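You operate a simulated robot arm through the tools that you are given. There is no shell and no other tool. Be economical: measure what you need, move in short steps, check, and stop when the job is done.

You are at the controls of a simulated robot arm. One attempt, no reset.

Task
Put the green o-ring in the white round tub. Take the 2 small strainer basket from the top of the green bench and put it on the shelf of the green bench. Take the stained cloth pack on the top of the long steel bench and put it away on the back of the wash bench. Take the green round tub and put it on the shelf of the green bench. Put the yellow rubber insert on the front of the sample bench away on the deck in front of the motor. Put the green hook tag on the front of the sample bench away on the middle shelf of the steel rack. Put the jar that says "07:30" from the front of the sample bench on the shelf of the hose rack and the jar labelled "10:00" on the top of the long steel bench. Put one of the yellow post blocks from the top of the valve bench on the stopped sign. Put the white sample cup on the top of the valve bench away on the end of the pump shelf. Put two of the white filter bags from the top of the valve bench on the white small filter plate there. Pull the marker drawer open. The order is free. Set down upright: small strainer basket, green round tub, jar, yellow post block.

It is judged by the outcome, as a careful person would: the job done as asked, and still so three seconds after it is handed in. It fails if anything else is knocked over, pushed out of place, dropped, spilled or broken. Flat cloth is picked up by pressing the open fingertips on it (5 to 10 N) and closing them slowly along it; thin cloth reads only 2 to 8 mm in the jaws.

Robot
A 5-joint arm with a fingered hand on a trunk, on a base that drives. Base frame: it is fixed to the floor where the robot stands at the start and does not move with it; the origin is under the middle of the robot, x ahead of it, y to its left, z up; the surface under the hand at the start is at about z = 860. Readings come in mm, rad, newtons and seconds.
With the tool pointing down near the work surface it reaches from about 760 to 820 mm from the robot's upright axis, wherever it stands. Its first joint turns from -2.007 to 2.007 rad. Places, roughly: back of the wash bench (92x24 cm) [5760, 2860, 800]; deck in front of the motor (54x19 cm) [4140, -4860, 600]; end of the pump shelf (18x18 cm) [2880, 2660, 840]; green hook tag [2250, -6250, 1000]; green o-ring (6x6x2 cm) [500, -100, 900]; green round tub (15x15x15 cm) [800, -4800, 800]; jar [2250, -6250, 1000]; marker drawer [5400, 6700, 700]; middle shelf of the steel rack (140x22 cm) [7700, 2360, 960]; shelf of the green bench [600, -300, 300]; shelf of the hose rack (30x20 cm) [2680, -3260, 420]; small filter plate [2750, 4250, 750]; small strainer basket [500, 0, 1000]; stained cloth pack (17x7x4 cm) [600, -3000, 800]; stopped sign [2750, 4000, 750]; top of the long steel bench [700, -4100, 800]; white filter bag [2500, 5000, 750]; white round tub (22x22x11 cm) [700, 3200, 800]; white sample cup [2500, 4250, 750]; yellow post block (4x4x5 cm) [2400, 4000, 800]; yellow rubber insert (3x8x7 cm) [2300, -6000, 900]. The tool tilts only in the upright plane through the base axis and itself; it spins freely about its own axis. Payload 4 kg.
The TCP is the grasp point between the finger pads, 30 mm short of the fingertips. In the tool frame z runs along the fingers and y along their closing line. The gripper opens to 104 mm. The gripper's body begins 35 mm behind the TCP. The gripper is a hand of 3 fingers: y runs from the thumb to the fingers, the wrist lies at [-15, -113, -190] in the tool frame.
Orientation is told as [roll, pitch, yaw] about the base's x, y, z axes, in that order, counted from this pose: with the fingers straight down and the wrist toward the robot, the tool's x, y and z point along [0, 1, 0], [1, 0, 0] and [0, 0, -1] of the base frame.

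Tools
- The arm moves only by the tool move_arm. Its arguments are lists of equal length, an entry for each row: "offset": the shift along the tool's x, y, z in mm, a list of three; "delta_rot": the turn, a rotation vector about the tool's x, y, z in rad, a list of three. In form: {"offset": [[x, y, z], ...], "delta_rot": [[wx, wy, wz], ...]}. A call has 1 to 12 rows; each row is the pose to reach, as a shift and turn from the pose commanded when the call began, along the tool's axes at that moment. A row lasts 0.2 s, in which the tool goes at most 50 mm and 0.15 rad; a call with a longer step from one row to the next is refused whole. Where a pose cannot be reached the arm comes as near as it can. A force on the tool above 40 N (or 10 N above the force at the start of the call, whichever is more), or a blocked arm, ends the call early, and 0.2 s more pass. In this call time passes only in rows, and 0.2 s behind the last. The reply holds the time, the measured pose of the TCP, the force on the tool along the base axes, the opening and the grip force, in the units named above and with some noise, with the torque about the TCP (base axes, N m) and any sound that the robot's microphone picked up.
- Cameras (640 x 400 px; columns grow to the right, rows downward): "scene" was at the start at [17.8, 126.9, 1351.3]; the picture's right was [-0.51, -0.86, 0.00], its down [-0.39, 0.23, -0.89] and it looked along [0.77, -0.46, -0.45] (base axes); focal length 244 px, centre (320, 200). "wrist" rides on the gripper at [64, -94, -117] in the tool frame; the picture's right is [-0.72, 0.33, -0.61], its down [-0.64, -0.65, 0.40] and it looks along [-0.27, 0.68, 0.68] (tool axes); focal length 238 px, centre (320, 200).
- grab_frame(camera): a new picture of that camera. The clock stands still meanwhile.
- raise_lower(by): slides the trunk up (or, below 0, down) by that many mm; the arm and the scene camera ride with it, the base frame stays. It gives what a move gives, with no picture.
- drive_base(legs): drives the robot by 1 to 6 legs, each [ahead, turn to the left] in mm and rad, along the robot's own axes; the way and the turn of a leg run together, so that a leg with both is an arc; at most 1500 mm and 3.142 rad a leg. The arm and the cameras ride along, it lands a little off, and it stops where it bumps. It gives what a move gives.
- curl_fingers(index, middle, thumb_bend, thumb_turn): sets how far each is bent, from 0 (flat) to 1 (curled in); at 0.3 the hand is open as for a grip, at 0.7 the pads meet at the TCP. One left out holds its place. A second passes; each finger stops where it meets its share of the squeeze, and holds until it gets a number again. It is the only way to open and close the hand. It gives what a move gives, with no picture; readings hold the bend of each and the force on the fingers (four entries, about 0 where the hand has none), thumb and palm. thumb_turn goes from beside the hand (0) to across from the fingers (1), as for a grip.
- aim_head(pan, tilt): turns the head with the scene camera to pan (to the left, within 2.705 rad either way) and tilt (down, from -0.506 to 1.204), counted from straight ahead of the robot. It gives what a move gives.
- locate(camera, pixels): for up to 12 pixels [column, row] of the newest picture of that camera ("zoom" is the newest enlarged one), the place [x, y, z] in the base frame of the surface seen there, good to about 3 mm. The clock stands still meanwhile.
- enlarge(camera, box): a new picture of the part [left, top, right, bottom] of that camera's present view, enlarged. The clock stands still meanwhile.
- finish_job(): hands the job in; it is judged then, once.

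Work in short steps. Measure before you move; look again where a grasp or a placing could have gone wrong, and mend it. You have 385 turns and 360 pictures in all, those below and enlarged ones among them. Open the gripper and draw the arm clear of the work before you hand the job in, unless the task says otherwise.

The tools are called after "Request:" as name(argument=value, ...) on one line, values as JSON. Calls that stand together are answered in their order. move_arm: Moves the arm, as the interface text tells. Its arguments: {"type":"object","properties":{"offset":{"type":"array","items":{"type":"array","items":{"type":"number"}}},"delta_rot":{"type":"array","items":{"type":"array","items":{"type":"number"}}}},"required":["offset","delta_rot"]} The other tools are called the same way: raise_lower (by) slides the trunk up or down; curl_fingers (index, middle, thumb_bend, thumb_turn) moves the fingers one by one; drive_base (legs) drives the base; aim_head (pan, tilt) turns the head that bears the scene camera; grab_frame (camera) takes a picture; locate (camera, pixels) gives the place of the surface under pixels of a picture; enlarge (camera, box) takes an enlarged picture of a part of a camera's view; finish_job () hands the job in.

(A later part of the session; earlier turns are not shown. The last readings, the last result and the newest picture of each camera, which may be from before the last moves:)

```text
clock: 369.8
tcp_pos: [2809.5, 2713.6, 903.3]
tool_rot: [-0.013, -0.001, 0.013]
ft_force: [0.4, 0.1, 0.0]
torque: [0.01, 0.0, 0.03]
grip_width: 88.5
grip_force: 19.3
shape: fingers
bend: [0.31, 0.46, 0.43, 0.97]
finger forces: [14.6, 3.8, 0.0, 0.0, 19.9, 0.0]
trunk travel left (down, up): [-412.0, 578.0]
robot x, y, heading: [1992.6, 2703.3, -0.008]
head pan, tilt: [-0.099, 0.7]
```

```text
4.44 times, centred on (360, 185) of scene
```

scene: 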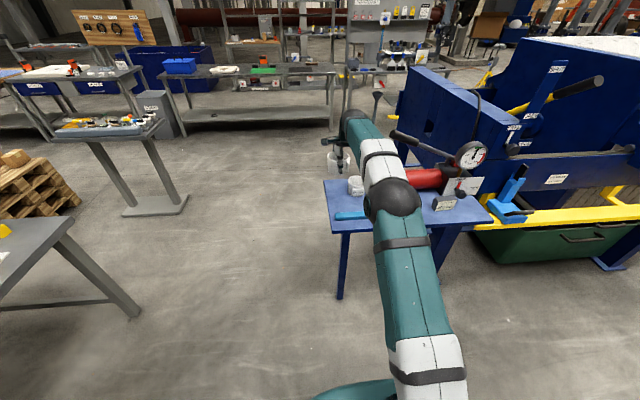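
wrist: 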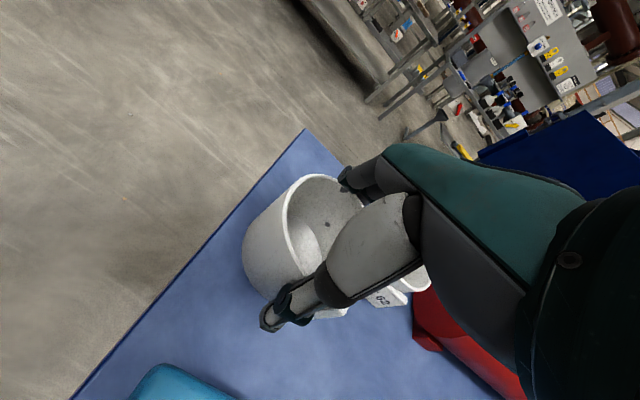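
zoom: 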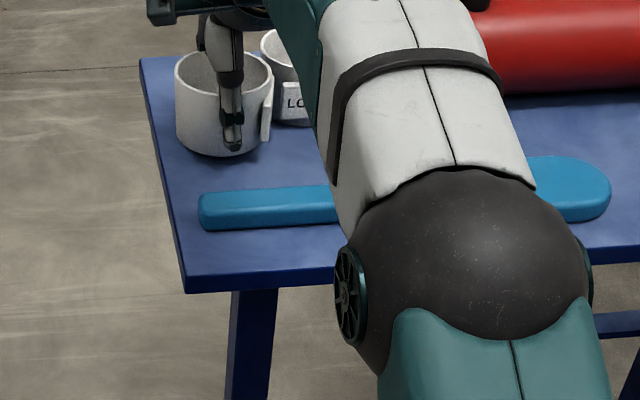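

Request:
raise_lower(by=-10)

Request:
raise_lower(by=-5)

Request:
enlarge(camera="wrist", box=[200, 150, 440, 330])

```text
clock: 370.4
tcp_pos: [2809.1, 2713.0, 892.2]
tool_rot: [-0.014, 0.001, 0.014]
ft_force: [0.3, -0.4, -0.6]
torque: [-0.01, 0.0, -0.01]
grip_width: 88.4
grip_force: 19.6
shape: fingers
bend: [0.31, 0.46, 0.43, 0.97]
finger forces: [14.7, 3.7, 0.0, 0.0, 20.0, 0.0]
trunk travel left (down, up): [-402.0, 588.0]
robot x, y, heading: [1990.1, 2704.1, -0.008]
head pan, tilt: [-0.099, 0.7]
```

```text
clock: 371.0
tcp_pos: [2809.2, 2713.3, 890.3]
tool_rot: [-0.013, -0.001, 0.013]
ft_force: [-0.6, 1.3, 4.9]
torque: [-0.05, -0.17, -0.02]
grip_width: 88.9
grip_force: 20.9
shape: fingers
bend: [0.31, 0.46, 0.43, 0.97]
finger forces: [15.5, 4.3, 0.0, 0.0, 21.0, 0.1]
trunk travel left (down, up): [-397.0, 593.0]
robot x, y, heading: [1988.0, 2702.5, -0.006]
head pan, tilt: [-0.099, 0.7]
```

```text
2.22 times, centred on (320, 240) of wrist
```

zoom: 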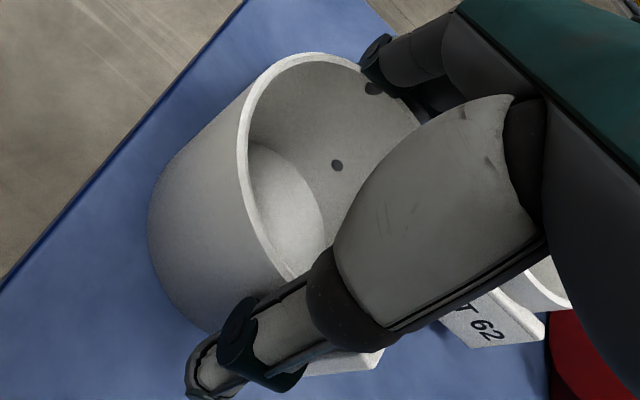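

It is touching down (4.9 N). Opening fully, then rising straight up.

Request:
curl_fingers(index=0.27, middle=0.27, thumb_bend=0.27)

Request:
grab_frame(camera="wrist")

Request:
raise_lower(by=40)

Request:
raise_lower(by=200)

Request:
grab_frame(camera="wrist")

```text
clock: 372.0
tcp_pos: [2809.4, 2712.4, 887.1]
tool_rot: [-0.014, 0.002, 0.013]
ft_force: [0.6, -0.2, 2.1]
torque: [-0.01, -0.03, 0.02]
grip_width: 110.4
grip_force: 0.8
shape: fingers
bend: [0.27, 0.27, 0.27, 0.97]
finger forces: [0.9, 0.1, 0.0, 0.0, 0.1, 0.0]
trunk travel left (down, up): [-397.0, 593.0]
robot x, y, heading: [1990.0, 2702.9, -0.007]
head pan, tilt: [-0.099, 0.7]
```

```text
236 pictures are left
```

wrist: 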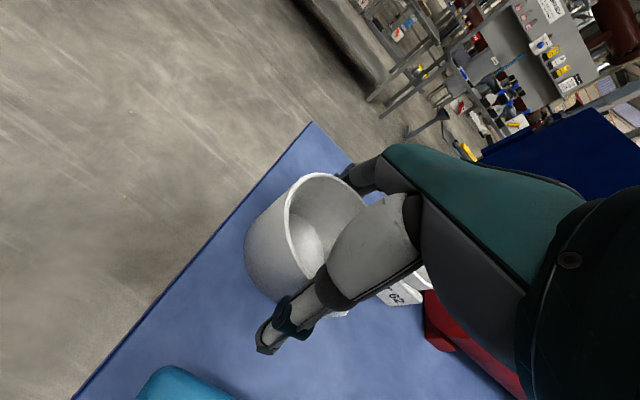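

```text
clock: 372.8
tcp_pos: [2808.7, 2712.2, 927.2]
tool_rot: [-0.013, 0.0, 0.011]
ft_force: [0.4, -0.4, 0.0]
torque: [0.02, -0.03, 0.0]
grip_width: 109.9
grip_force: 0.1
shape: fingers
bend: [0.27, 0.27, 0.27, 0.97]
finger forces: [0.0, 0.0, 0.0, 0.0, 0.1, 0.0]
trunk travel left (down, up): [-437.0, 553.0]
robot x, y, heading: [1988.3, 2703.3, -0.007]
head pan, tilt: [-0.099, 0.7]
```

```text
clock: 375.0
tcp_pos: [2808.7, 2711.6, 1128.3]
tool_rot: [-0.013, 0.001, 0.013]
ft_force: [0.1, -0.3, 0.1]
torque: [0.03, -0.01, 0.03]
grip_width: 109.9
grip_force: 0.0
shape: fingers
bend: [0.27, 0.27, 0.27, 0.97]
finger forces: [0.0, 0.1, 0.0, 0.0, 0.0, 0.1]
trunk travel left (down, up): [-637.0, 353.0]
robot x, y, heading: [1989.7, 2705.9, -0.003]
head pan, tilt: [-0.099, 0.7]
```

```text
235 pictures are left
```

wrist: 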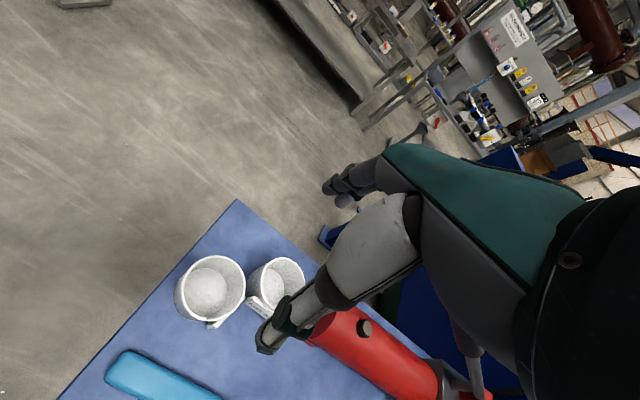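

The cup stands on the end of the pump shelf. Next is the marker drawer near (5400,6700); I'll survey that direction.

Request:
raise_lower(by=300)

Request:
aim_head(pan=0.6, tilt=0.35)

Request:
grab_frame(camera="scene")

Request:
locate(camera="scene", pixels=[[130, 230], [120, 290], [180, 180], [250, 180], [310, 225], [215, 260], [270, 270], [340, 150], [400, 190], [60, 180], [160, 130], [440, 230]])

```text
clock: 378.0
tcp_pos: [2809.8, 2713.1, 1428.7]
tool_rot: [-0.014, 0.001, 0.013]
ft_force: [-0.2, 0.2, 1.0]
torque: [-0.01, 0.02, 0.0]
grip_width: 109.8
grip_force: 0.0
shape: fingers
bend: [0.27, 0.27, 0.27, 0.97]
finger forces: [0.0, 0.0, 0.1, 0.1, 0.0, 0.1]
trunk travel left (down, up): [-937.0, 53.0]
robot x, y, heading: [1990.0, 2700.4, -0.01]
head pan, tilt: [-0.099, 0.7]
```

```text
clock: 379.0
tcp_pos: [2810.0, 2711.3, 1428.0]
tool_rot: [-0.014, 0.002, 0.011]
ft_force: [-0.3, -0.8, -0.2]
torque: [0.0, 0.01, 0.02]
grip_width: 109.7
grip_force: 0.0
shape: fingers
bend: [0.27, 0.27, 0.27, 0.97]
finger forces: [0.0, 0.0, 0.0, 0.0, 0.0, 0.1]
trunk travel left (down, up): [-937.0, 53.0]
robot x, y, heading: [1993.1, 2703.4, -0.007]
head pan, tilt: [0.6, 0.351]
```

```text
234 pictures are left
```

scene: 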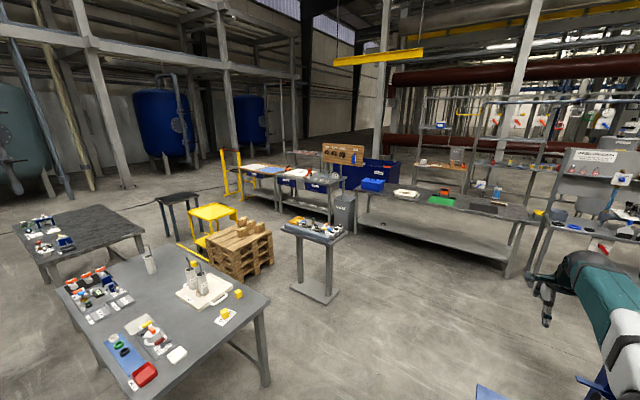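

```text
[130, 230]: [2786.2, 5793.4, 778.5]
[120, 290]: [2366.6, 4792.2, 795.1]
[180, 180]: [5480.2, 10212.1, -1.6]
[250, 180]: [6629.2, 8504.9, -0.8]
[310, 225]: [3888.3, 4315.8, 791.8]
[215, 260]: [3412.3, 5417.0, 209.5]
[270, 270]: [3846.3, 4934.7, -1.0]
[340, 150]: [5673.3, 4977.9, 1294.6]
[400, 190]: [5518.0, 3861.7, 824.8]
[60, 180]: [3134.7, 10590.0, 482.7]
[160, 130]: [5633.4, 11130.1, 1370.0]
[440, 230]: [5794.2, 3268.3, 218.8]
```

Request:
enlarge(camera="scene", box=[215, 130, 375, 230])

Request:
locate(camera="zoom", pixels=[[180, 190], [380, 225], [360, 220], [150, 170], [290, 170], [260, 300], [430, 340], [520, 270], [60, 220], [100, 300], [470, 230], [330, 250]])

```text
4.00 times, centred on (295, 180) of scene
```

zoom: 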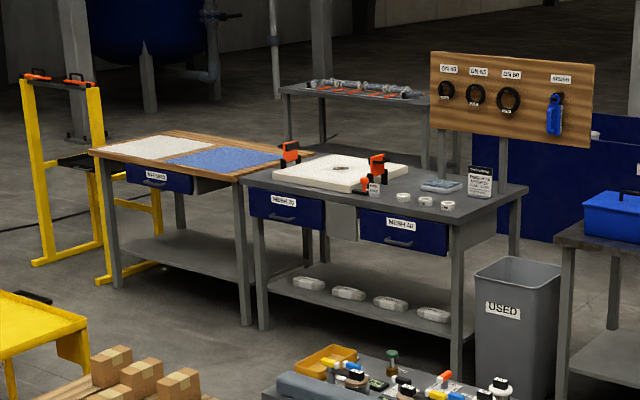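

```text
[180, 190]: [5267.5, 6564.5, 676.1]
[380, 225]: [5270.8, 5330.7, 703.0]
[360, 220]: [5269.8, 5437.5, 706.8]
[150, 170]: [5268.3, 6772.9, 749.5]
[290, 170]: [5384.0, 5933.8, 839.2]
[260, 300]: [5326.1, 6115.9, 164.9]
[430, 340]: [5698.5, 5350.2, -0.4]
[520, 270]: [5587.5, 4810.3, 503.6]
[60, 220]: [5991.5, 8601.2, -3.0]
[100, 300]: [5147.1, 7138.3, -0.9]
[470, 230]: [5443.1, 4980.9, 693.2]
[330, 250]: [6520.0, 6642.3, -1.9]
```

The drawer with the label is on the first bench, its front at about (5268,6680,690). I'll drive round via y≈3340 and x≈4450.

Request:
drive_base(legs=[[0, 1.578], [640, 0], [0, -1.571], [1500, 0], [950, 0], [0, 1.571]])

Request:
aim_head(pan=-0.2, tilt=0.5)

Request:
grab_frame(camera="scene")

```text
clock: 405.5
tcp_pos: [4439.7, 4108.6, 1427.2]
tool_rot: [-0.014, 0.0, 1.569]
ft_force: [0.9, 0.1, 0.3]
torque: [-0.02, -0.01, 0.06]
grip_width: 109.9
grip_force: 0.0
shape: fingers
bend: [0.27, 0.27, 0.27, 0.97]
finger forces: [0.0, 0.1, 0.1, 0.0, 0.0, 0.1]
trunk travel left (down, up): [-937.0, 53.0]
robot x, y, heading: [4435.2, 3291.8, 1.55]
head pan, tilt: [0.6, 0.351]
```

```text
clock: 406.7
tcp_pos: [4438.6, 4109.2, 1429.3]
tool_rot: [-0.015, 0.003, 1.569]
ft_force: [0.0, 0.2, -0.5]
torque: [-0.01, -0.01, -0.01]
grip_width: 110.0
grip_force: 0.0
shape: fingers
bend: [0.27, 0.27, 0.27, 0.97]
finger forces: [0.0, 0.1, 0.0, 0.0, 0.0, 0.0]
trunk travel left (down, up): [-937.0, 53.0]
robot x, y, heading: [4437.5, 3289.0, 1.555]
head pan, tilt: [-0.201, 0.499]
```

```text
232 pictures are left
```

scene: 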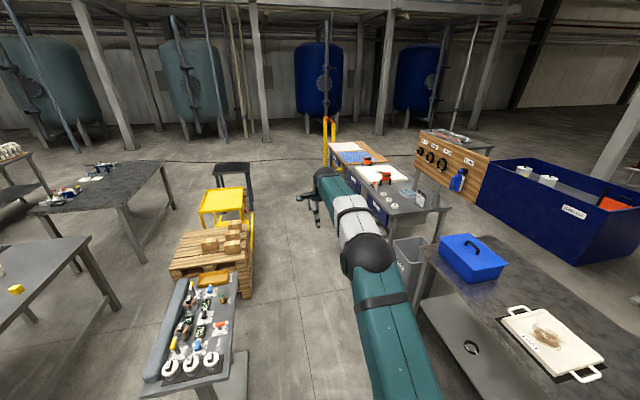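

Request:
locate(camera="scene", pixels=[[235, 350], [250, 295], [425, 250], [398, 255], [365, 215], [333, 150], [415, 330], [325, 190]])

```text
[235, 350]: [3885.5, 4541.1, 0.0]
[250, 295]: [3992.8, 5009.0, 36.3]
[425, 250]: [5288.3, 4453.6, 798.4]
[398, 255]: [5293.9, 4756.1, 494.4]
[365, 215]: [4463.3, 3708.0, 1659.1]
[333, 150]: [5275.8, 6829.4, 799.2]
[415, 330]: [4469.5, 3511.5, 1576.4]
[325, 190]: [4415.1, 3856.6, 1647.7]
```

The aisle is 1.3 m wide. Driving north to y≈6660, then turning the long way round to stay clear of the tall yellow stand.

Request:
drive_base(legs=[[0, 0.022], [1500, 0], [1500, 0], [372, 0], [0, 2.36], [0, 2.35]])

Request:
aim_head(pan=0.0, tilt=0.6)

Request:
grab_frame(camera="scene")

Request:
grab_frame(camera="wrist")

```text
clock: 434.8
tcp_pos: [5270.2, 6727.8, 1429.0]
tool_rot: [-0.016, 0.003, 0.077]
ft_force: [0.0, -0.3, -0.7]
torque: [0.01, 0.02, -0.03]
grip_width: 110.0
grip_force: 0.0
shape: fingers
bend: [0.27, 0.27, 0.27, 0.97]
finger forces: [0.0, 0.0, 0.1, 0.0, 0.1, 0.1]
trunk travel left (down, up): [-937.0, 53.0]
robot x, y, heading: [4458.5, 6661.1, 0.059]
head pan, tilt: [-0.201, 0.499]
```

```text
clock: 435.5
tcp_pos: [5270.0, 6726.5, 1428.0]
tool_rot: [-0.014, 0.001, 0.079]
ft_force: [0.5, -0.6, -0.3]
torque: [-0.03, -0.02, 0.0]
grip_width: 110.0
grip_force: 0.0
shape: fingers
bend: [0.27, 0.27, 0.27, 0.97]
finger forces: [0.0, 0.0, 0.0, 0.0, 0.0, 0.0]
trunk travel left (down, up): [-937.0, 53.0]
robot x, y, heading: [4456.1, 6666.0, 0.063]
head pan, tilt: [0.0, 0.6]
```

```text
231 pictures are left
```

scene: 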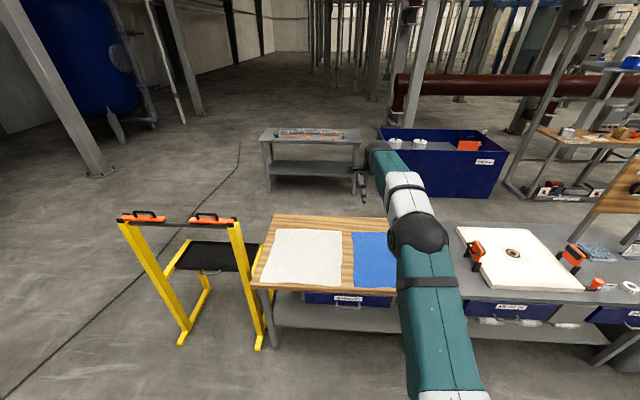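

```text
230 pictures are left
```

wrist: 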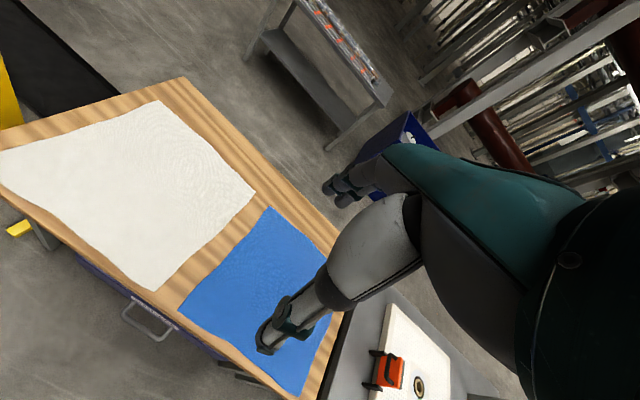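

Request:
enlarge(camera="scene", box=[290, 270, 410, 345])

Request:
enlarge(camera="wrist", box=[60, 240, 260, 390])

Request:
locate(camera="zoom", pixels=[[205, 225], [240, 270], [330, 310], [370, 275], [285, 285], [215, 200], [60, 50], [300, 180], [500, 350], [290, 250]])

```text
5.33 times, centred on (350, 308) of scene
```

zoom: 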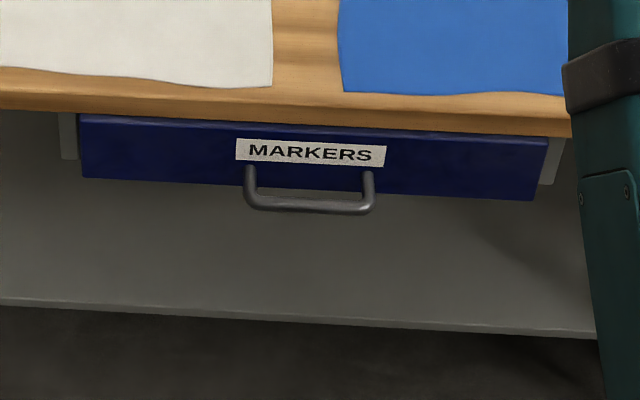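

```text
2.67 times, centred on (160, 315) of wrist
```

zoom: 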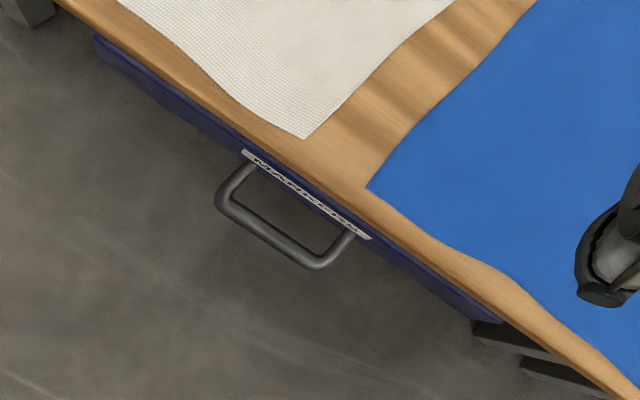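

```text
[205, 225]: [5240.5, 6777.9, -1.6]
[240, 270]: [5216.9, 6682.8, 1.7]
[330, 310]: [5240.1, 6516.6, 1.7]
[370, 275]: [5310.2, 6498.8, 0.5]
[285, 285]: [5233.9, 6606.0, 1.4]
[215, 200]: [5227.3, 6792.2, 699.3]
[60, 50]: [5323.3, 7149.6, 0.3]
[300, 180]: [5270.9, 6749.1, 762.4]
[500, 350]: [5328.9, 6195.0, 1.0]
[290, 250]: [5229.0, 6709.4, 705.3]
```

The MARKERS label is confirmed. The D-handle bar is at x≈5228, z≈702, y≈6690–6790. I'll back off 300 mm and pitch the tool to horizontal so the fingers can hook over the bar.

Request:
drive_base(legs=[[-300, 0]])

Request:
move_arm(offset=[[0, 23.8, -16.4], [0, 45.3, -35.7], [0, 64.1, -57.7], [0, 79.9, -82], [0, 92.3, -108], [0, 101.3, -135.6], [0, 106.5, -164], [0, 108, -192.9], [0, 105.8, -221.7], [0, 99.8, -250], [0, 90.1, -277.2], [0, 77, -303]], delta_rot=[[-0.131, 0, 0], [-0.262, 0, 0], [-0.393, 0, 0], [-0.524, 0, 0], [-0.654, 0, 0], [-0.785, 0, 0], [-0.916, 0, 0], [-1.047, 0, 0], [-1.178, 0, 0], [-1.309, 0, 0], [-1.44, 0, 0], [-1.571, 0, 0]])

Request:
grab_frame(camera="scene")

```text
clock: 437.4
tcp_pos: [5095.2, 6708.6, 1424.9]
tool_rot: [-0.012, 0.005, 0.074]
ft_force: [0.2, 1.1, -0.4]
torque: [-0.01, -0.03, -0.04]
grip_width: 109.9
grip_force: 0.1
shape: fingers
bend: [0.27, 0.27, 0.27, 0.98]
finger forces: [0.0, 0.1, 0.1, 0.0, 0.0, 0.1]
trunk travel left (down, up): [-937.0, 53.0]
robot x, y, heading: [4275.4, 6650.2, 0.048]
head pan, tilt: [0.0, 0.6]
stopped in leg 1: the robot was blocked; the commanded pose is now the measured one
```

```text
clock: 439.9
tcp_pos: [5171.4, 6723.9, 1729.8]
tool_rot: [-1.431, -1.566, 1.494]
ft_force: [1.0, 0.2, 0.1]
torque: [-0.02, -0.06, -0.01]
grip_width: 109.8
grip_force: 0.2
shape: fingers
bend: [0.27, 0.27, 0.27, 0.98]
finger forces: [0.0, 0.1, 0.1, 0.0, 0.0, 0.0]
out of reach, approached as far as the arm can: row 11, 12
trunk travel left (down, up): [-937.0, 53.0]
robot x, y, heading: [4279.5, 6646.0, 0.047]
head pan, tilt: [0.0, 0.6]
```

```text
227 pictures are left
```

scene: 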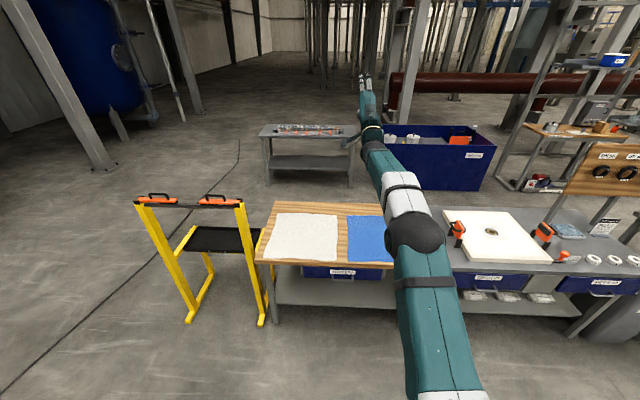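

The tool is horizontal, but backing up bumped something behind. I'll look.

Request:
aim_head(pan=2.6, tilt=0.9)

Request:
grab_frame(camera="scene")

Request:
aim_head(pan=-2.6, tilt=0.9)

Request:
grab_frame(camera="scene")

```text
clock: 442.3
tcp_pos: [5171.8, 6722.5, 1729.4]
tool_rot: [-0.948, -1.563, 1.013]
ft_force: [0.2, -0.2, -0.3]
torque: [-0.02, -0.01, 0.01]
grip_width: 110.1
grip_force: 0.0
shape: fingers
bend: [0.27, 0.27, 0.27, 0.98]
finger forces: [0.0, 0.0, 0.0, 0.1, 0.0, 0.0]
trunk travel left (down, up): [-937.0, 53.0]
robot x, y, heading: [4276.6, 6646.7, 0.046]
head pan, tilt: [2.601, 0.901]
```

```text
226 pictures are left
```

scene: 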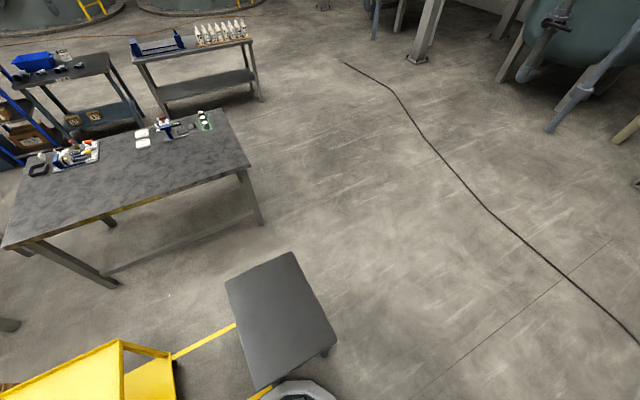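

```text
clock: 446.4
tcp_pos: [5171.8, 6721.8, 1729.2]
tool_rot: [-0.945, -1.565, 1.013]
ft_force: [-0.7, 0.2, 0.6]
torque: [0.0, 0.02, 0.02]
grip_width: 109.6
grip_force: 0.0
shape: fingers
bend: [0.27, 0.27, 0.27, 0.98]
finger forces: [0.1, 0.0, 0.0, 0.1, 0.1, 0.0]
trunk travel left (down, up): [-937.0, 53.0]
robot x, y, heading: [4277.9, 6646.2, 0.051]
head pan, tilt: [-2.601, 0.901]
```

```text
225 pictures are left
```

scene: 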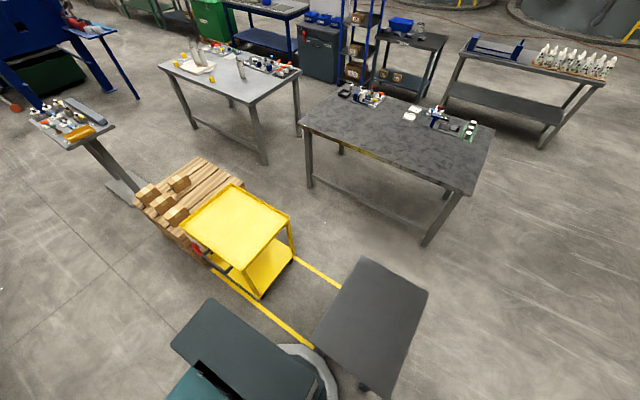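

The robot touched the dark side table, which blocked it and seems fixed. The tool is level now, so I'll lower the trunk fully and look at the handle.

Request:
raise_lower(by=-400)

Request:
raise_lower(by=-400)

Request:
raise_lower(by=-137)

Request:
aim_head(pan=0.1, tilt=0.3)

Request:
grab_frame(camera="scene")

Request:
grab_frame(camera="wrist")

```text
clock: 450.2
tcp_pos: [5170.9, 6723.2, 1329.0]
tool_rot: [-1.055, -1.562, 1.122]
ft_force: [0.4, -0.6, 0.9]
torque: [-0.01, -0.02, 0.0]
grip_width: 109.8
grip_force: 0.0
shape: fingers
bend: [0.27, 0.27, 0.27, 0.98]
finger forces: [0.0, 0.0, 0.0, 0.0, 0.0, 0.0]
trunk travel left (down, up): [-537.0, 453.0]
robot x, y, heading: [4276.2, 6645.0, 0.045]
head pan, tilt: [-2.601, 0.901]
```

```text
clock: 454.0
tcp_pos: [5171.0, 6723.8, 929.8]
tool_rot: [-1.053, -1.565, 1.119]
ft_force: [-0.2, -0.6, -0.5]
torque: [-0.01, -0.01, -0.01]
grip_width: 109.8
grip_force: 0.1
shape: fingers
bend: [0.27, 0.27, 0.27, 0.98]
finger forces: [0.0, 0.1, 0.0, 0.1, 0.1, 0.0]
trunk travel left (down, up): [-137.0, 853.0]
robot x, y, heading: [4277.4, 6647.8, 0.052]
head pan, tilt: [-2.601, 0.901]
```

```text
clock: 455.6
tcp_pos: [5170.1, 6724.0, 792.7]
tool_rot: [-1.066, -1.564, 1.13]
ft_force: [-0.3, -0.1, 0.1]
torque: [0.0, -0.05, 0.01]
grip_width: 110.0
grip_force: 0.1
shape: fingers
bend: [0.27, 0.27, 0.27, 0.98]
finger forces: [0.0, 0.0, 0.0, 0.0, 0.0, 0.0]
trunk travel left (down, up): [0.0, 990.0]
robot x, y, heading: [4281.8, 6644.1, 0.052]
head pan, tilt: [-2.601, 0.901]
```

```text
clock: 458.1
tcp_pos: [5170.8, 6723.0, 791.5]
tool_rot: [-1.052, -1.566, 1.116]
ft_force: [-0.3, -0.5, -0.2]
torque: [0.01, 0.01, 0.0]
grip_width: 109.9
grip_force: 0.1
shape: fingers
bend: [0.27, 0.27, 0.27, 0.98]
finger forces: [0.0, 0.0, 0.0, 0.0, 0.0, 0.1]
trunk travel left (down, up): [0.0, 990.0]
robot x, y, heading: [4278.0, 6647.0, 0.053]
head pan, tilt: [0.099, 0.3]
```

```text
224 pictures are left
```

scene: 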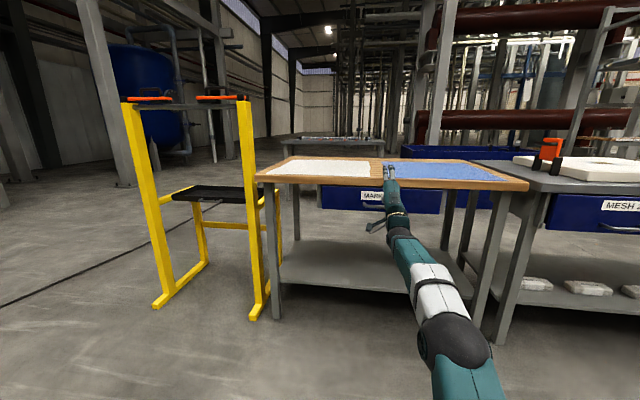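

```text
223 pictures are left
```

wrist: 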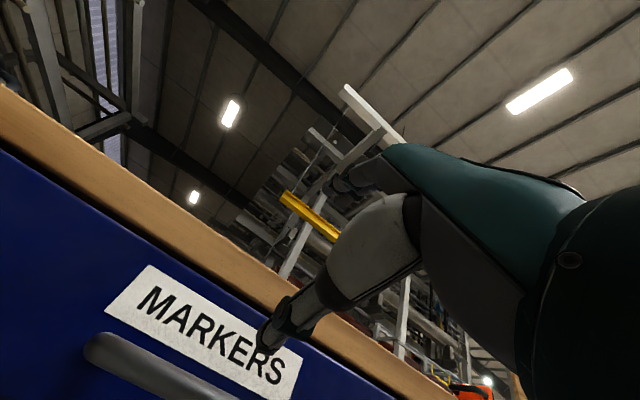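

The hand is 90 mm too high. I'll half-close the fingers and lower the arm along -y of the tool, i.e. straight down.

Request:
curl_fingers(index=0.42, middle=0.42, thumb_bend=0.42)

Request:
move_arm(offset=[[0, -30, 0], [0, -60, 0], [0, -90, 0]], delta_rot=[[0, 0, 0], [0, 0, 0], [0, 0, 0]])

Request:
grab_frame(camera="wrist")

Request:
enlarge(camera="scene", box=[300, 140, 460, 260])

```text
clock: 459.1
tcp_pos: [5171.0, 6723.6, 792.3]
tool_rot: [-1.049, -1.564, 1.115]
ft_force: [0.2, 0.1, -0.4]
torque: [0.02, -0.04, 0.0]
grip_width: 73.5
grip_force: 0.1
shape: fingers
bend: [0.42, 0.42, 0.42, 0.98]
finger forces: [0.1, 0.0, 0.0, 0.1, 0.0, 0.0]
trunk travel left (down, up): [0.0, 990.0]
robot x, y, heading: [4276.8, 6650.5, 0.049]
head pan, tilt: [0.099, 0.3]
```

```text
clock: 459.9
tcp_pos: [5170.4, 6722.2, 703.4]
tool_rot: [-1.146, -1.564, 1.211]
ft_force: [0.1, 0.1, -0.1]
torque: [-0.01, 0.02, -0.03]
grip_width: 73.2
grip_force: 0.1
shape: fingers
bend: [0.42, 0.42, 0.42, 0.98]
finger forces: [0.0, 0.0, 0.1, 0.1, 0.1, 0.0]
trunk travel left (down, up): [0.0, 990.0]
robot x, y, heading: [4278.4, 6646.0, 0.047]
head pan, tilt: [0.099, 0.3]
```

```text
222 pictures are left
```

wrist: 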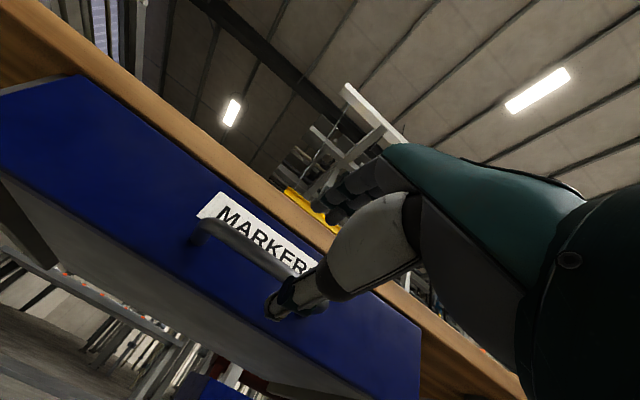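

```text
3.33 times, centred on (380, 200) of scene
```

zoom: 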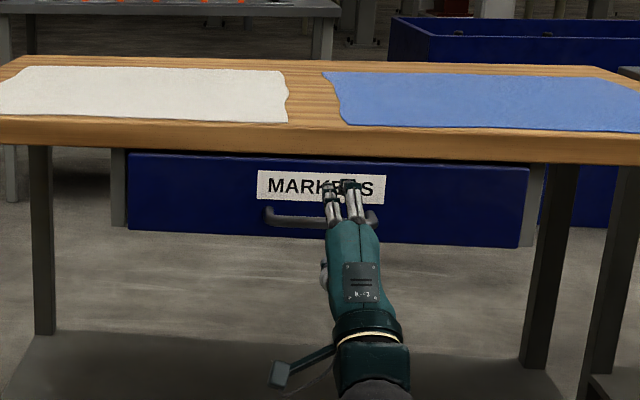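

Request:
locate(camera="zoom", pixels=[[275, 215], [300, 220], [373, 215], [330, 195], [350, 190], [326, 275], [200, 155], [200, 225]])

Request:
locate(camera="wrist", pixels=[[200, 228], [240, 245], [265, 260], [280, 305], [330, 215], [345, 190], [310, 290]])

```text
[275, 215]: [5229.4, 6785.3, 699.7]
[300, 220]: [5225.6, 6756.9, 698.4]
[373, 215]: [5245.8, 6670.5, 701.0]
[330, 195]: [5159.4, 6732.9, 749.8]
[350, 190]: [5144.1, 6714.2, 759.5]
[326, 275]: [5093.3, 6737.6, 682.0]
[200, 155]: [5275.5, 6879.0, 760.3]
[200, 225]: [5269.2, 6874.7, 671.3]
```

```text
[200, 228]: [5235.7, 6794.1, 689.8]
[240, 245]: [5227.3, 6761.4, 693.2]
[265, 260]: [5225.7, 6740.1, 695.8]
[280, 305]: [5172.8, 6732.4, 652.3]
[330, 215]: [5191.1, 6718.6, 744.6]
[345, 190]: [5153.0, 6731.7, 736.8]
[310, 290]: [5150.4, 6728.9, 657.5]
```

The bar (z≈697) lies between the fingers (745) and the thumb (655). Driving 42 mm ahead and closing on it.

Request:
drive_base(legs=[[42, 0]])

Request:
curl_fingers(index=0.7, middle=0.7, thumb_bend=0.7)

Request:
grab_frame(camera="wrist")

```text
clock: 460.7
tcp_pos: [5210.7, 6725.9, 702.2]
tool_rot: [-1.031, -1.564, 1.099]
ft_force: [0.3, -0.5, 0.0]
torque: [0.0, 0.0, 0.0]
grip_width: 73.2
grip_force: 0.0
shape: fingers
bend: [0.42, 0.42, 0.42, 0.98]
finger forces: [0.1, 0.0, 0.0, 0.0, 0.1, 0.0]
trunk travel left (down, up): [0.0, 990.0]
robot x, y, heading: [4323.1, 6649.4, 0.045]
head pan, tilt: [0.099, 0.3]
```

```text
clock: 461.7
tcp_pos: [5210.8, 6725.4, 702.2]
tool_rot: [-0.816, -1.565, 0.882]
ft_force: [-0.5, -0.6, -7.3]
torque: [-0.1, 0.15, -0.01]
grip_width: 10.8
grip_force: 3.9
shape: fingers
bend: [0.7, 0.7, 0.64, 0.97]
finger forces: [0.0, 0.0, 0.1, 0.0, 7.1, 0.0]
trunk travel left (down, up): [0.0, 990.0]
robot x, y, heading: [4322.7, 6647.3, 0.052]
head pan, tilt: [0.099, 0.3]
```

```text
220 pictures are left
```

wrist: 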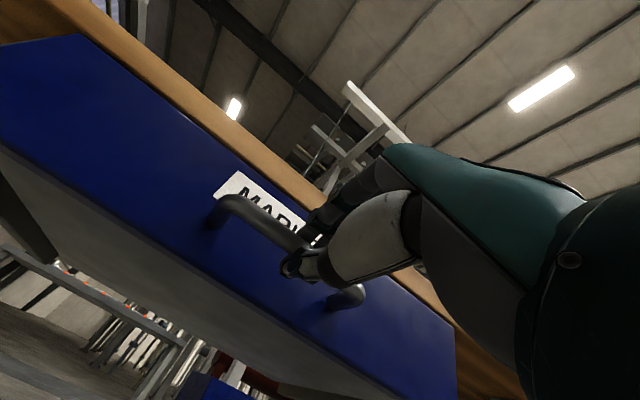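

The thumb presses the bar from below. I'll tighten the fingers a bit and start pulling with the arm, since the base has little room behind.

Request:
curl_fingers(index=0.78, middle=0.78, thumb_bend=0.7)

Request:
move_arm(offset=[[0, 0, -15], [0, 0, -30], [0, 0, -45], [0, 0, -60]], delta_rot=[[0, 0, 0], [0, 0, 0], [0, 0, 0], [0, 0, 0]])

Request:
grab_frame(camera="wrist")

Request:
enlarge(camera="scene", box=[300, 140, 460, 260])

```text
clock: 462.7
tcp_pos: [5210.3, 6726.8, 706.1]
tool_rot: [-1.639, -1.565, 1.705]
ft_force: [-1.1, -0.2, 9.7]
torque: [-0.11, -0.15, 0.01]
grip_width: 9.1
grip_force: 12.6
shape: fingers
bend: [0.77, 0.76, 0.62, 0.97]
finger forces: [7.9, 8.8, 0.0, 0.1, 8.1, 0.0]
trunk travel left (down, up): [0.0, 990.0]
robot x, y, heading: [4325.5, 6646.8, 0.049]
head pan, tilt: [0.099, 0.3]
```

```text
clock: 463.7
tcp_pos: [5149.3, 6723.4, 703.7]
tool_rot: [-1.292, -1.565, 1.36]
ft_force: [1.2, 11.3, 9.7]
torque: [-0.05, -0.19, 0.23]
grip_width: 8.8
grip_force: 13.4
shape: fingers
bend: [0.77, 0.76, 0.62, 0.96]
finger forces: [8.3, 9.6, 0.0, 0.1, 8.1, 0.0]
trunk travel left (down, up): [0.0, 990.0]
robot x, y, heading: [4321.1, 6646.0, 0.051]
head pan, tilt: [0.099, 0.3]
```

```text
219 pictures are left
```

wrist: 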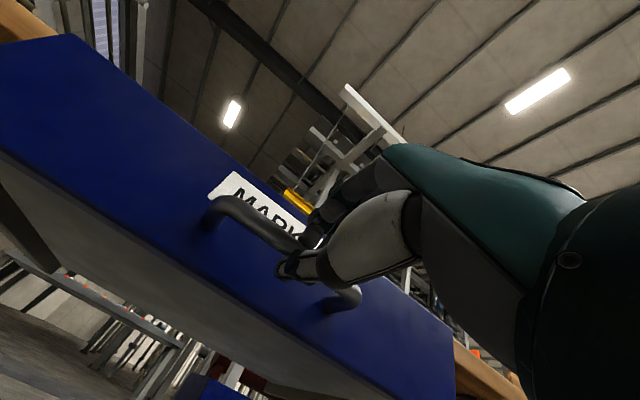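

```text
3.33 times, centred on (380, 200) of scene
```

zoom: 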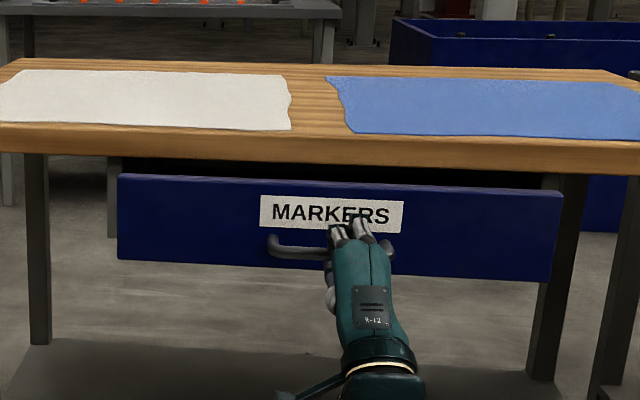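

The drawer is sliding open. I'll pull further along -x, with a slight sideways correction for the 11 N side force.

Request:
move_arm(offset=[[3, 0, -20], [4, 0, -45], [6, 0, -70], [8, 0, -95], [10, 0, -120], [12, 0, -145], [14, 0, -170]], delta_rot=[[0, 0, 0], [0, 0, 0], [0, 0, 0], [0, 0, 0], [0, 0, 0], [0, 0, 0], [0, 0, 0]])

Request:
enlarge(camera="scene", box=[280, 130, 500, 290])

```text
clock: 465.3
tcp_pos: [4979.4, 6718.7, 706.1]
tool_rot: [-1.384, -1.558, 1.459]
ft_force: [1.1, 11.9, 6.9]
torque: [0.0, -0.12, 0.29]
grip_width: 9.4
grip_force: 13.2
shape: fingers
bend: [0.77, 0.77, 0.62, 0.95]
finger forces: [8.4, 8.1, 0.1, 0.0, 10.0, 0.1]
out of reach, approached as far as the arm can: row 6, 7
trunk travel left (down, up): [0.0, 990.0]
robot x, y, heading: [4318.8, 6648.1, 0.048]
head pan, tilt: [0.099, 0.3]
```

```text
2.50 times, centred on (390, 210) of scene
```

zoom: 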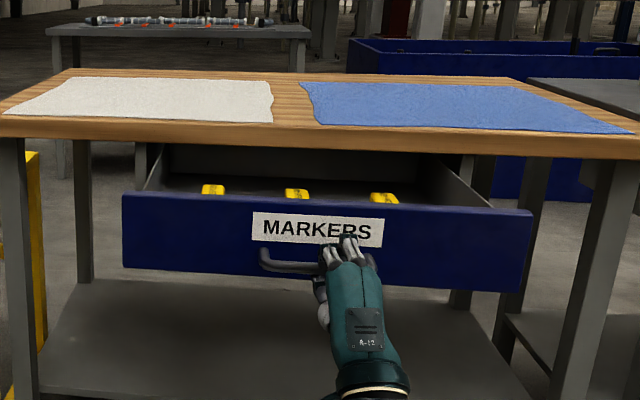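

It is open about 230 mm. I'll pull 30 mm more with the base, checking the force for the end stop.

Request:
drive_base(legs=[[-30, 0]])

Request:
enlarge(camera="scene", box=[280, 130, 500, 290])

```text
clock: 466.2
tcp_pos: [4950.3, 6716.2, 705.1]
tool_rot: [-1.419, -1.559, 1.496]
ft_force: [-0.4, 10.1, 8.0]
torque: [-0.02, -0.16, 0.15]
grip_width: 9.9
grip_force: 14.2
shape: fingers
bend: [0.77, 0.77, 0.62, 0.94]
finger forces: [8.4, 8.7, 0.0, 0.0, 9.8, 0.0]
trunk travel left (down, up): [0.0, 990.0]
robot x, y, heading: [4289.6, 6653.2, 0.048]
head pan, tilt: [0.099, 0.3]
```

```text
2.50 times, centred on (390, 210) of scene
```

zoom: 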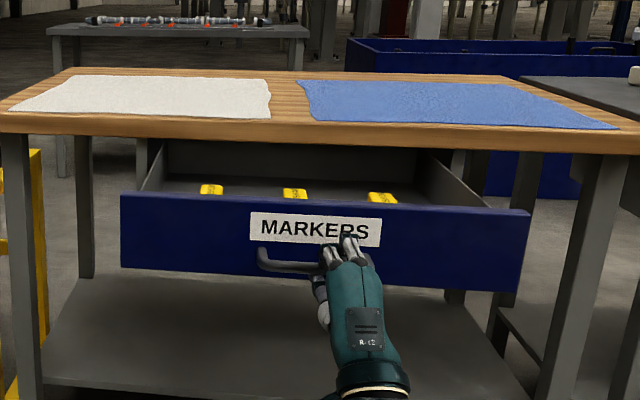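

About 260 mm open, with no stop felt. Releasing the handle and retracting a little with the arm and base.

Request:
curl_fingers(index=0.3, middle=0.3, thumb_bend=0.3)

Request:
drive_base(legs=[[-9, 0]])

Request:
move_arm(offset=[[0, 0, -15], [0, 0, -30], [0, 0, -45]], delta_rot=[[0, 0, 0], [0, 0, 0], [0, 0, 0]])

Request:
grab_frame(camera="wrist")

Request:
enlarge(camera="scene", box=[280, 130, 500, 290])

```text
clock: 467.2
tcp_pos: [4950.2, 6716.4, 705.1]
tool_rot: [-1.372, -1.558, 1.447]
ft_force: [0.2, 0.9, 0.9]
torque: [0.0, -0.01, -0.02]
grip_width: 102.5
grip_force: 0.0
shape: fingers
bend: [0.3, 0.3, 0.3, 0.97]
finger forces: [0.1, 0.1, 0.0, 0.0, 0.0, 0.0]
trunk travel left (down, up): [0.0, 990.0]
robot x, y, heading: [4289.3, 6649.6, 0.05]
head pan, tilt: [0.099, 0.3]
```

```text
clock: 467.9
tcp_pos: [4941.1, 6716.1, 705.8]
tool_rot: [-1.373, -1.559, 1.449]
ft_force: [0.4, -0.5, -0.8]
torque: [-0.03, -0.04, -0.02]
grip_width: 102.7
grip_force: 0.1
shape: fingers
bend: [0.3, 0.3, 0.3, 0.97]
finger forces: [0.0, 0.1, 0.0, 0.0, 0.1, 0.0]
trunk travel left (down, up): [0.0, 990.0]
robot x, y, heading: [4277.2, 6644.6, 0.045]
head pan, tilt: [0.099, 0.3]
```

```text
clock: 468.7
tcp_pos: [4894.4, 6712.8, 706.7]
tool_rot: [-1.376, -1.558, 1.453]
ft_force: [-0.4, -0.3, -0.3]
torque: [-0.01, 0.01, -0.03]
grip_width: 102.8
grip_force: 0.1
shape: fingers
bend: [0.3, 0.3, 0.3, 0.97]
finger forces: [0.0, 0.1, 0.1, 0.0, 0.0, 0.0]
trunk travel left (down, up): [0.0, 990.0]
robot x, y, heading: [4278.3, 6647.0, 0.048]
head pan, tilt: [0.099, 0.3]
```

```text
215 pictures are left
```

wrist: 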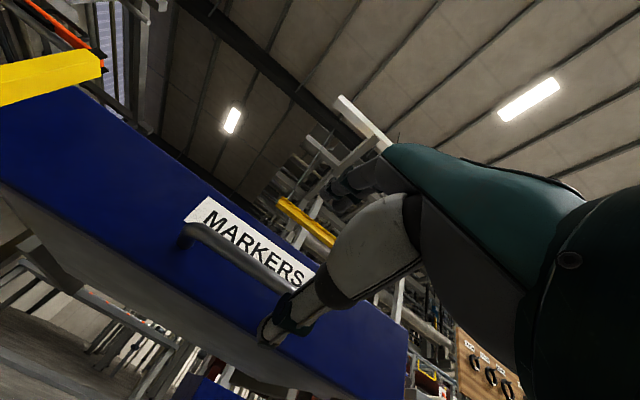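

```text
2.50 times, centred on (390, 210) of scene
```

zoom: 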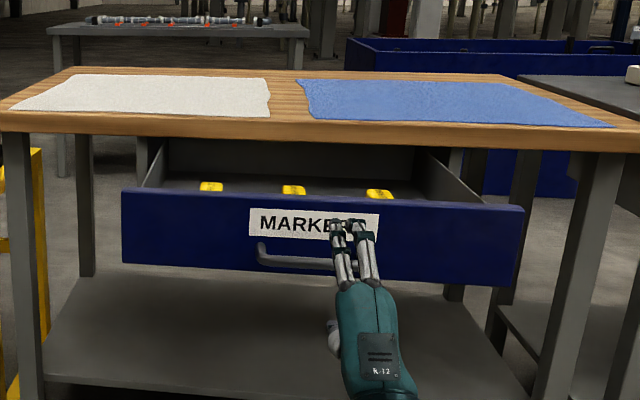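

The drawer stays open and the hand is clear. I'll raise the trunk and bring the tool back to pointing down.

Request:
raise_lower(by=400)

Request:
raise_lower(by=400)

Request:
move_arm(offset=[[0, -25.8, 31.4], [0, -53, 59.4], [0, -81.3, 83.7], [0, -110.1, 104.2], [0, -139, 121], [0, -167.4, 134.1], [0, -195, 143.4], [0, -221, 149.3], [0, -245.3, 151.8], [0, -267.3, 151.3], [0, -286.6, 148.1], [0, -303, 142.6]], delta_rot=[[0.131, 0, 0], [0.262, 0, 0], [0.393, 0, 0], [0.524, 0, 0], [0.654, 0, 0], [0.785, 0, 0], [0.916, 0, 0], [1.047, 0, 0], [1.178, 0, 0], [1.309, 0, 0], [1.44, 0, 0], [1.571, 0, 0]])

```text
clock: 472.5
tcp_pos: [4895.7, 6713.2, 1105.8]
tool_rot: [-1.385, -1.558, 1.463]
ft_force: [-0.5, -0.9, -0.8]
torque: [-0.01, -0.02, 0.04]
grip_width: 102.7
grip_force: 0.0
shape: fingers
bend: [0.3, 0.3, 0.3, 0.97]
finger forces: [0.1, 0.1, 0.0, 0.0, 0.1, 0.1]
trunk travel left (down, up): [-400.0, 590.0]
robot x, y, heading: [4281.0, 6648.6, 0.047]
head pan, tilt: [0.099, 0.3]
```

```text
clock: 476.4
tcp_pos: [4894.2, 6712.6, 1506.6]
tool_rot: [-1.386, -1.558, 1.462]
ft_force: [-1.0, -0.1, 1.2]
torque: [0.0, 0.02, 0.01]
grip_width: 102.6
grip_force: 0.0
shape: fingers
bend: [0.3, 0.3, 0.3, 0.97]
finger forces: [0.0, 0.0, 0.0, 0.0, 0.0, 0.0]
trunk travel left (down, up): [-800.0, 190.0]
robot x, y, heading: [4282.5, 6645.5, 0.047]
head pan, tilt: [0.099, 0.3]
```

```text
clock: 479.0
tcp_pos: [5036.3, 6717.9, 1202.1]
tool_rot: [-0.006, 0.006, 0.082]
ft_force: [0.7, -0.2, -0.7]
torque: [0.01, -0.02, -0.01]
grip_width: 102.8
grip_force: 0.0
shape: fingers
bend: [0.3, 0.3, 0.3, 0.97]
finger forces: [0.1, 0.0, 0.0, 0.1, 0.1, 0.0]
trunk travel left (down, up): [-800.0, 190.0]
robot x, y, heading: [4280.9, 6646.4, 0.045]
head pan, tilt: [0.099, 0.3]
```

The tool points down again. Everything else starts in the south, so I'll drive back through the aisle and then south down the corridor at x≈1600.

Request:
drive_base(legs=[[0, -1.387], [1177, 0], [0, -0.229], [1500, 0], [660, 0], [0, -1.571]])

Request:
drive_base(legs=[[1500, 0], [1440, 0], [0, 1.571], [1500, 0]])

Request:
aim_head(pan=0.0, tilt=0.4)

Request:
grab_frame(camera="scene")

```text
clock: 503.2
tcp_pos: [3829.1, 3321.0, 1202.1]
tool_rot: [-0.006, 0.001, -3.096]
ft_force: [1.0, 0.2, -0.4]
torque: [0.02, 0.0, -0.01]
grip_width: 103.0
grip_force: 0.0
shape: fingers
bend: [0.3, 0.3, 0.3, 0.97]
finger forces: [0.1, 0.0, 0.0, 0.0, 0.0, 0.0]
trunk travel left (down, up): [-800.0, 190.0]
robot x, y, heading: [4587.2, 3364.3, -3.133]
head pan, tilt: [0.099, 0.3]
```

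```text
clock: 528.0
tcp_pos: [1838.1, 1083.5, 1203.2]
tool_rot: [-0.005, 0.005, -1.494]
ft_force: [-0.6, -0.7, -0.6]
torque: [0.03, -0.01, -0.02]
grip_width: 102.7
grip_force: 0.0
shape: fingers
bend: [0.3, 0.3, 0.3, 0.97]
finger forces: [0.0, 0.0, 0.1, 0.0, 0.0, 0.1]
trunk travel left (down, up): [-800.0, 190.0]
robot x, y, heading: [1774.6, 1842.2, -1.528]
head pan, tilt: [0.099, 0.3]
```

```text
clock: 528.6
tcp_pos: [1838.0, 1083.6, 1203.2]
tool_rot: [-0.004, 0.002, -1.494]
ft_force: [-0.5, 0.7, 0.1]
torque: [-0.01, 0.0, 0.02]
grip_width: 102.8
grip_force: 0.1
shape: fingers
bend: [0.3, 0.3, 0.3, 0.97]
finger forces: [0.0, 0.0, 0.0, 0.0, 0.1, 0.1]
trunk travel left (down, up): [-800.0, 190.0]
robot x, y, heading: [1772.6, 1841.4, -1.532]
head pan, tilt: [0.0, 0.4]
```

```text
213 pictures are left
```

scene: 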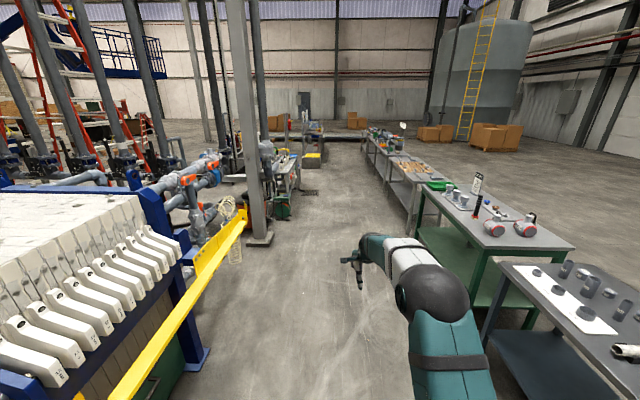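

Request:
locate(camera="scene", pixels=[[240, 215], [120, 390], [480, 340], [415, 225], [260, 240], [380, 160], [300, 190], [325, 160], [298, 215], [405, 215], [310, 145], [360, 140]])

```text
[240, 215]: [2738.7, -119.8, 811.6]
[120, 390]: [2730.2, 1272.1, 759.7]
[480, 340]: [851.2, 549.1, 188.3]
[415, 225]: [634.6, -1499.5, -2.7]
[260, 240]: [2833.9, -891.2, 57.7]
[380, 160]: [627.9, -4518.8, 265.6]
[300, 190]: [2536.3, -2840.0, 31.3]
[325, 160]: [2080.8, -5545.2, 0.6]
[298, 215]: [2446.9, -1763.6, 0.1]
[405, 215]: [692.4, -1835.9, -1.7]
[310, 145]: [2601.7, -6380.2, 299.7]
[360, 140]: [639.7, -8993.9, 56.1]
```

The corridor is clear between x≈1000 and 2450. Driving south to y≈-4900.

Request:
drive_base(legs=[[0, -0.062], [1500, 0], [1500, 0], [1500, 0], [1500, 0], [700, 0]])

Request:
aim_head(pan=0.3, tilt=0.45)

Request:
grab_frame(camera="scene")

```text
clock: 561.0
tcp_pos: [1426.5, -5595.1, 1202.2]
tool_rot: [-0.004, 0.003, -1.582]
ft_force: [-1.2, -0.6, 0.1]
torque: [0.03, 0.0, 0.01]
grip_width: 102.6
grip_force: 0.0
shape: fingers
bend: [0.3, 0.3, 0.3, 0.97]
finger forces: [0.1, 0.1, 0.0, 0.0, 0.0, 0.0]
trunk travel left (down, up): [-800.0, 190.0]
robot x, y, heading: [1429.1, -4832.5, -1.618]
head pan, tilt: [0.0, 0.4]
```

```text
clock: 561.8
tcp_pos: [1428.1, -5593.2, 1201.9]
tool_rot: [-0.004, 0.002, -1.583]
ft_force: [0.0, 0.0, 0.3]
torque: [0.03, -0.02, 0.01]
grip_width: 103.1
grip_force: 0.0
shape: fingers
bend: [0.3, 0.3, 0.3, 0.97]
finger forces: [0.0, 0.1, 0.1, 0.0, 0.1, 0.0]
trunk travel left (down, up): [-800.0, 190.0]
robot x, y, heading: [1423.0, -4835.9, -1.62]
head pan, tilt: [0.3, 0.45]
```

```text
212 pictures are left
```

scene: 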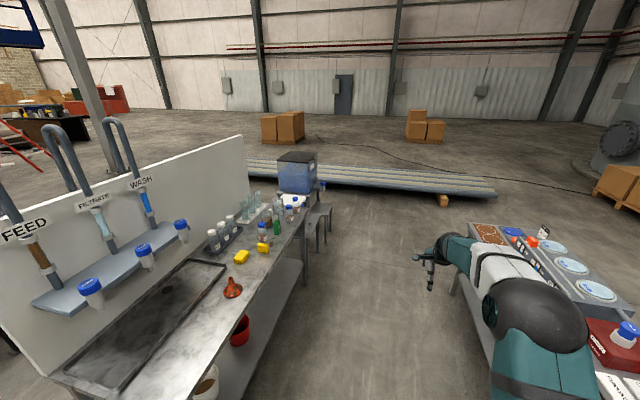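

The sample bench is on the left. Enlarging its front.

Request:
enlarge(camera="scene", box=[190, 170, 350, 270])

Request:
locate(camera="scene", pixels=[[213, 240], [233, 225], [262, 248], [242, 258], [277, 235], [304, 215], [190, 320], [305, 225], [250, 205], [232, 290], [262, 232], [325, 215]])

```text
4.00 times, centred on (270, 220) of scene
```

zoom: 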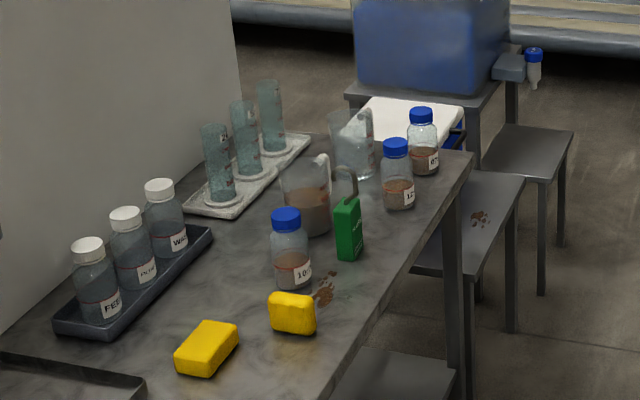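

```text
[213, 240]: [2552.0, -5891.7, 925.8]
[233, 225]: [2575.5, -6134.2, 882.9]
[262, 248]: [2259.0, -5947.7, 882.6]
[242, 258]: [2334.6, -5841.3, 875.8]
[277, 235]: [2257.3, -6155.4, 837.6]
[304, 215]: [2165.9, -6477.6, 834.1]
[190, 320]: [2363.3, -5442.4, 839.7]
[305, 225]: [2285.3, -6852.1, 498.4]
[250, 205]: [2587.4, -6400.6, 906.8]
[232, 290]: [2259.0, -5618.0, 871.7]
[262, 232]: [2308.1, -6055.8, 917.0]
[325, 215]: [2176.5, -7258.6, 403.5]
```

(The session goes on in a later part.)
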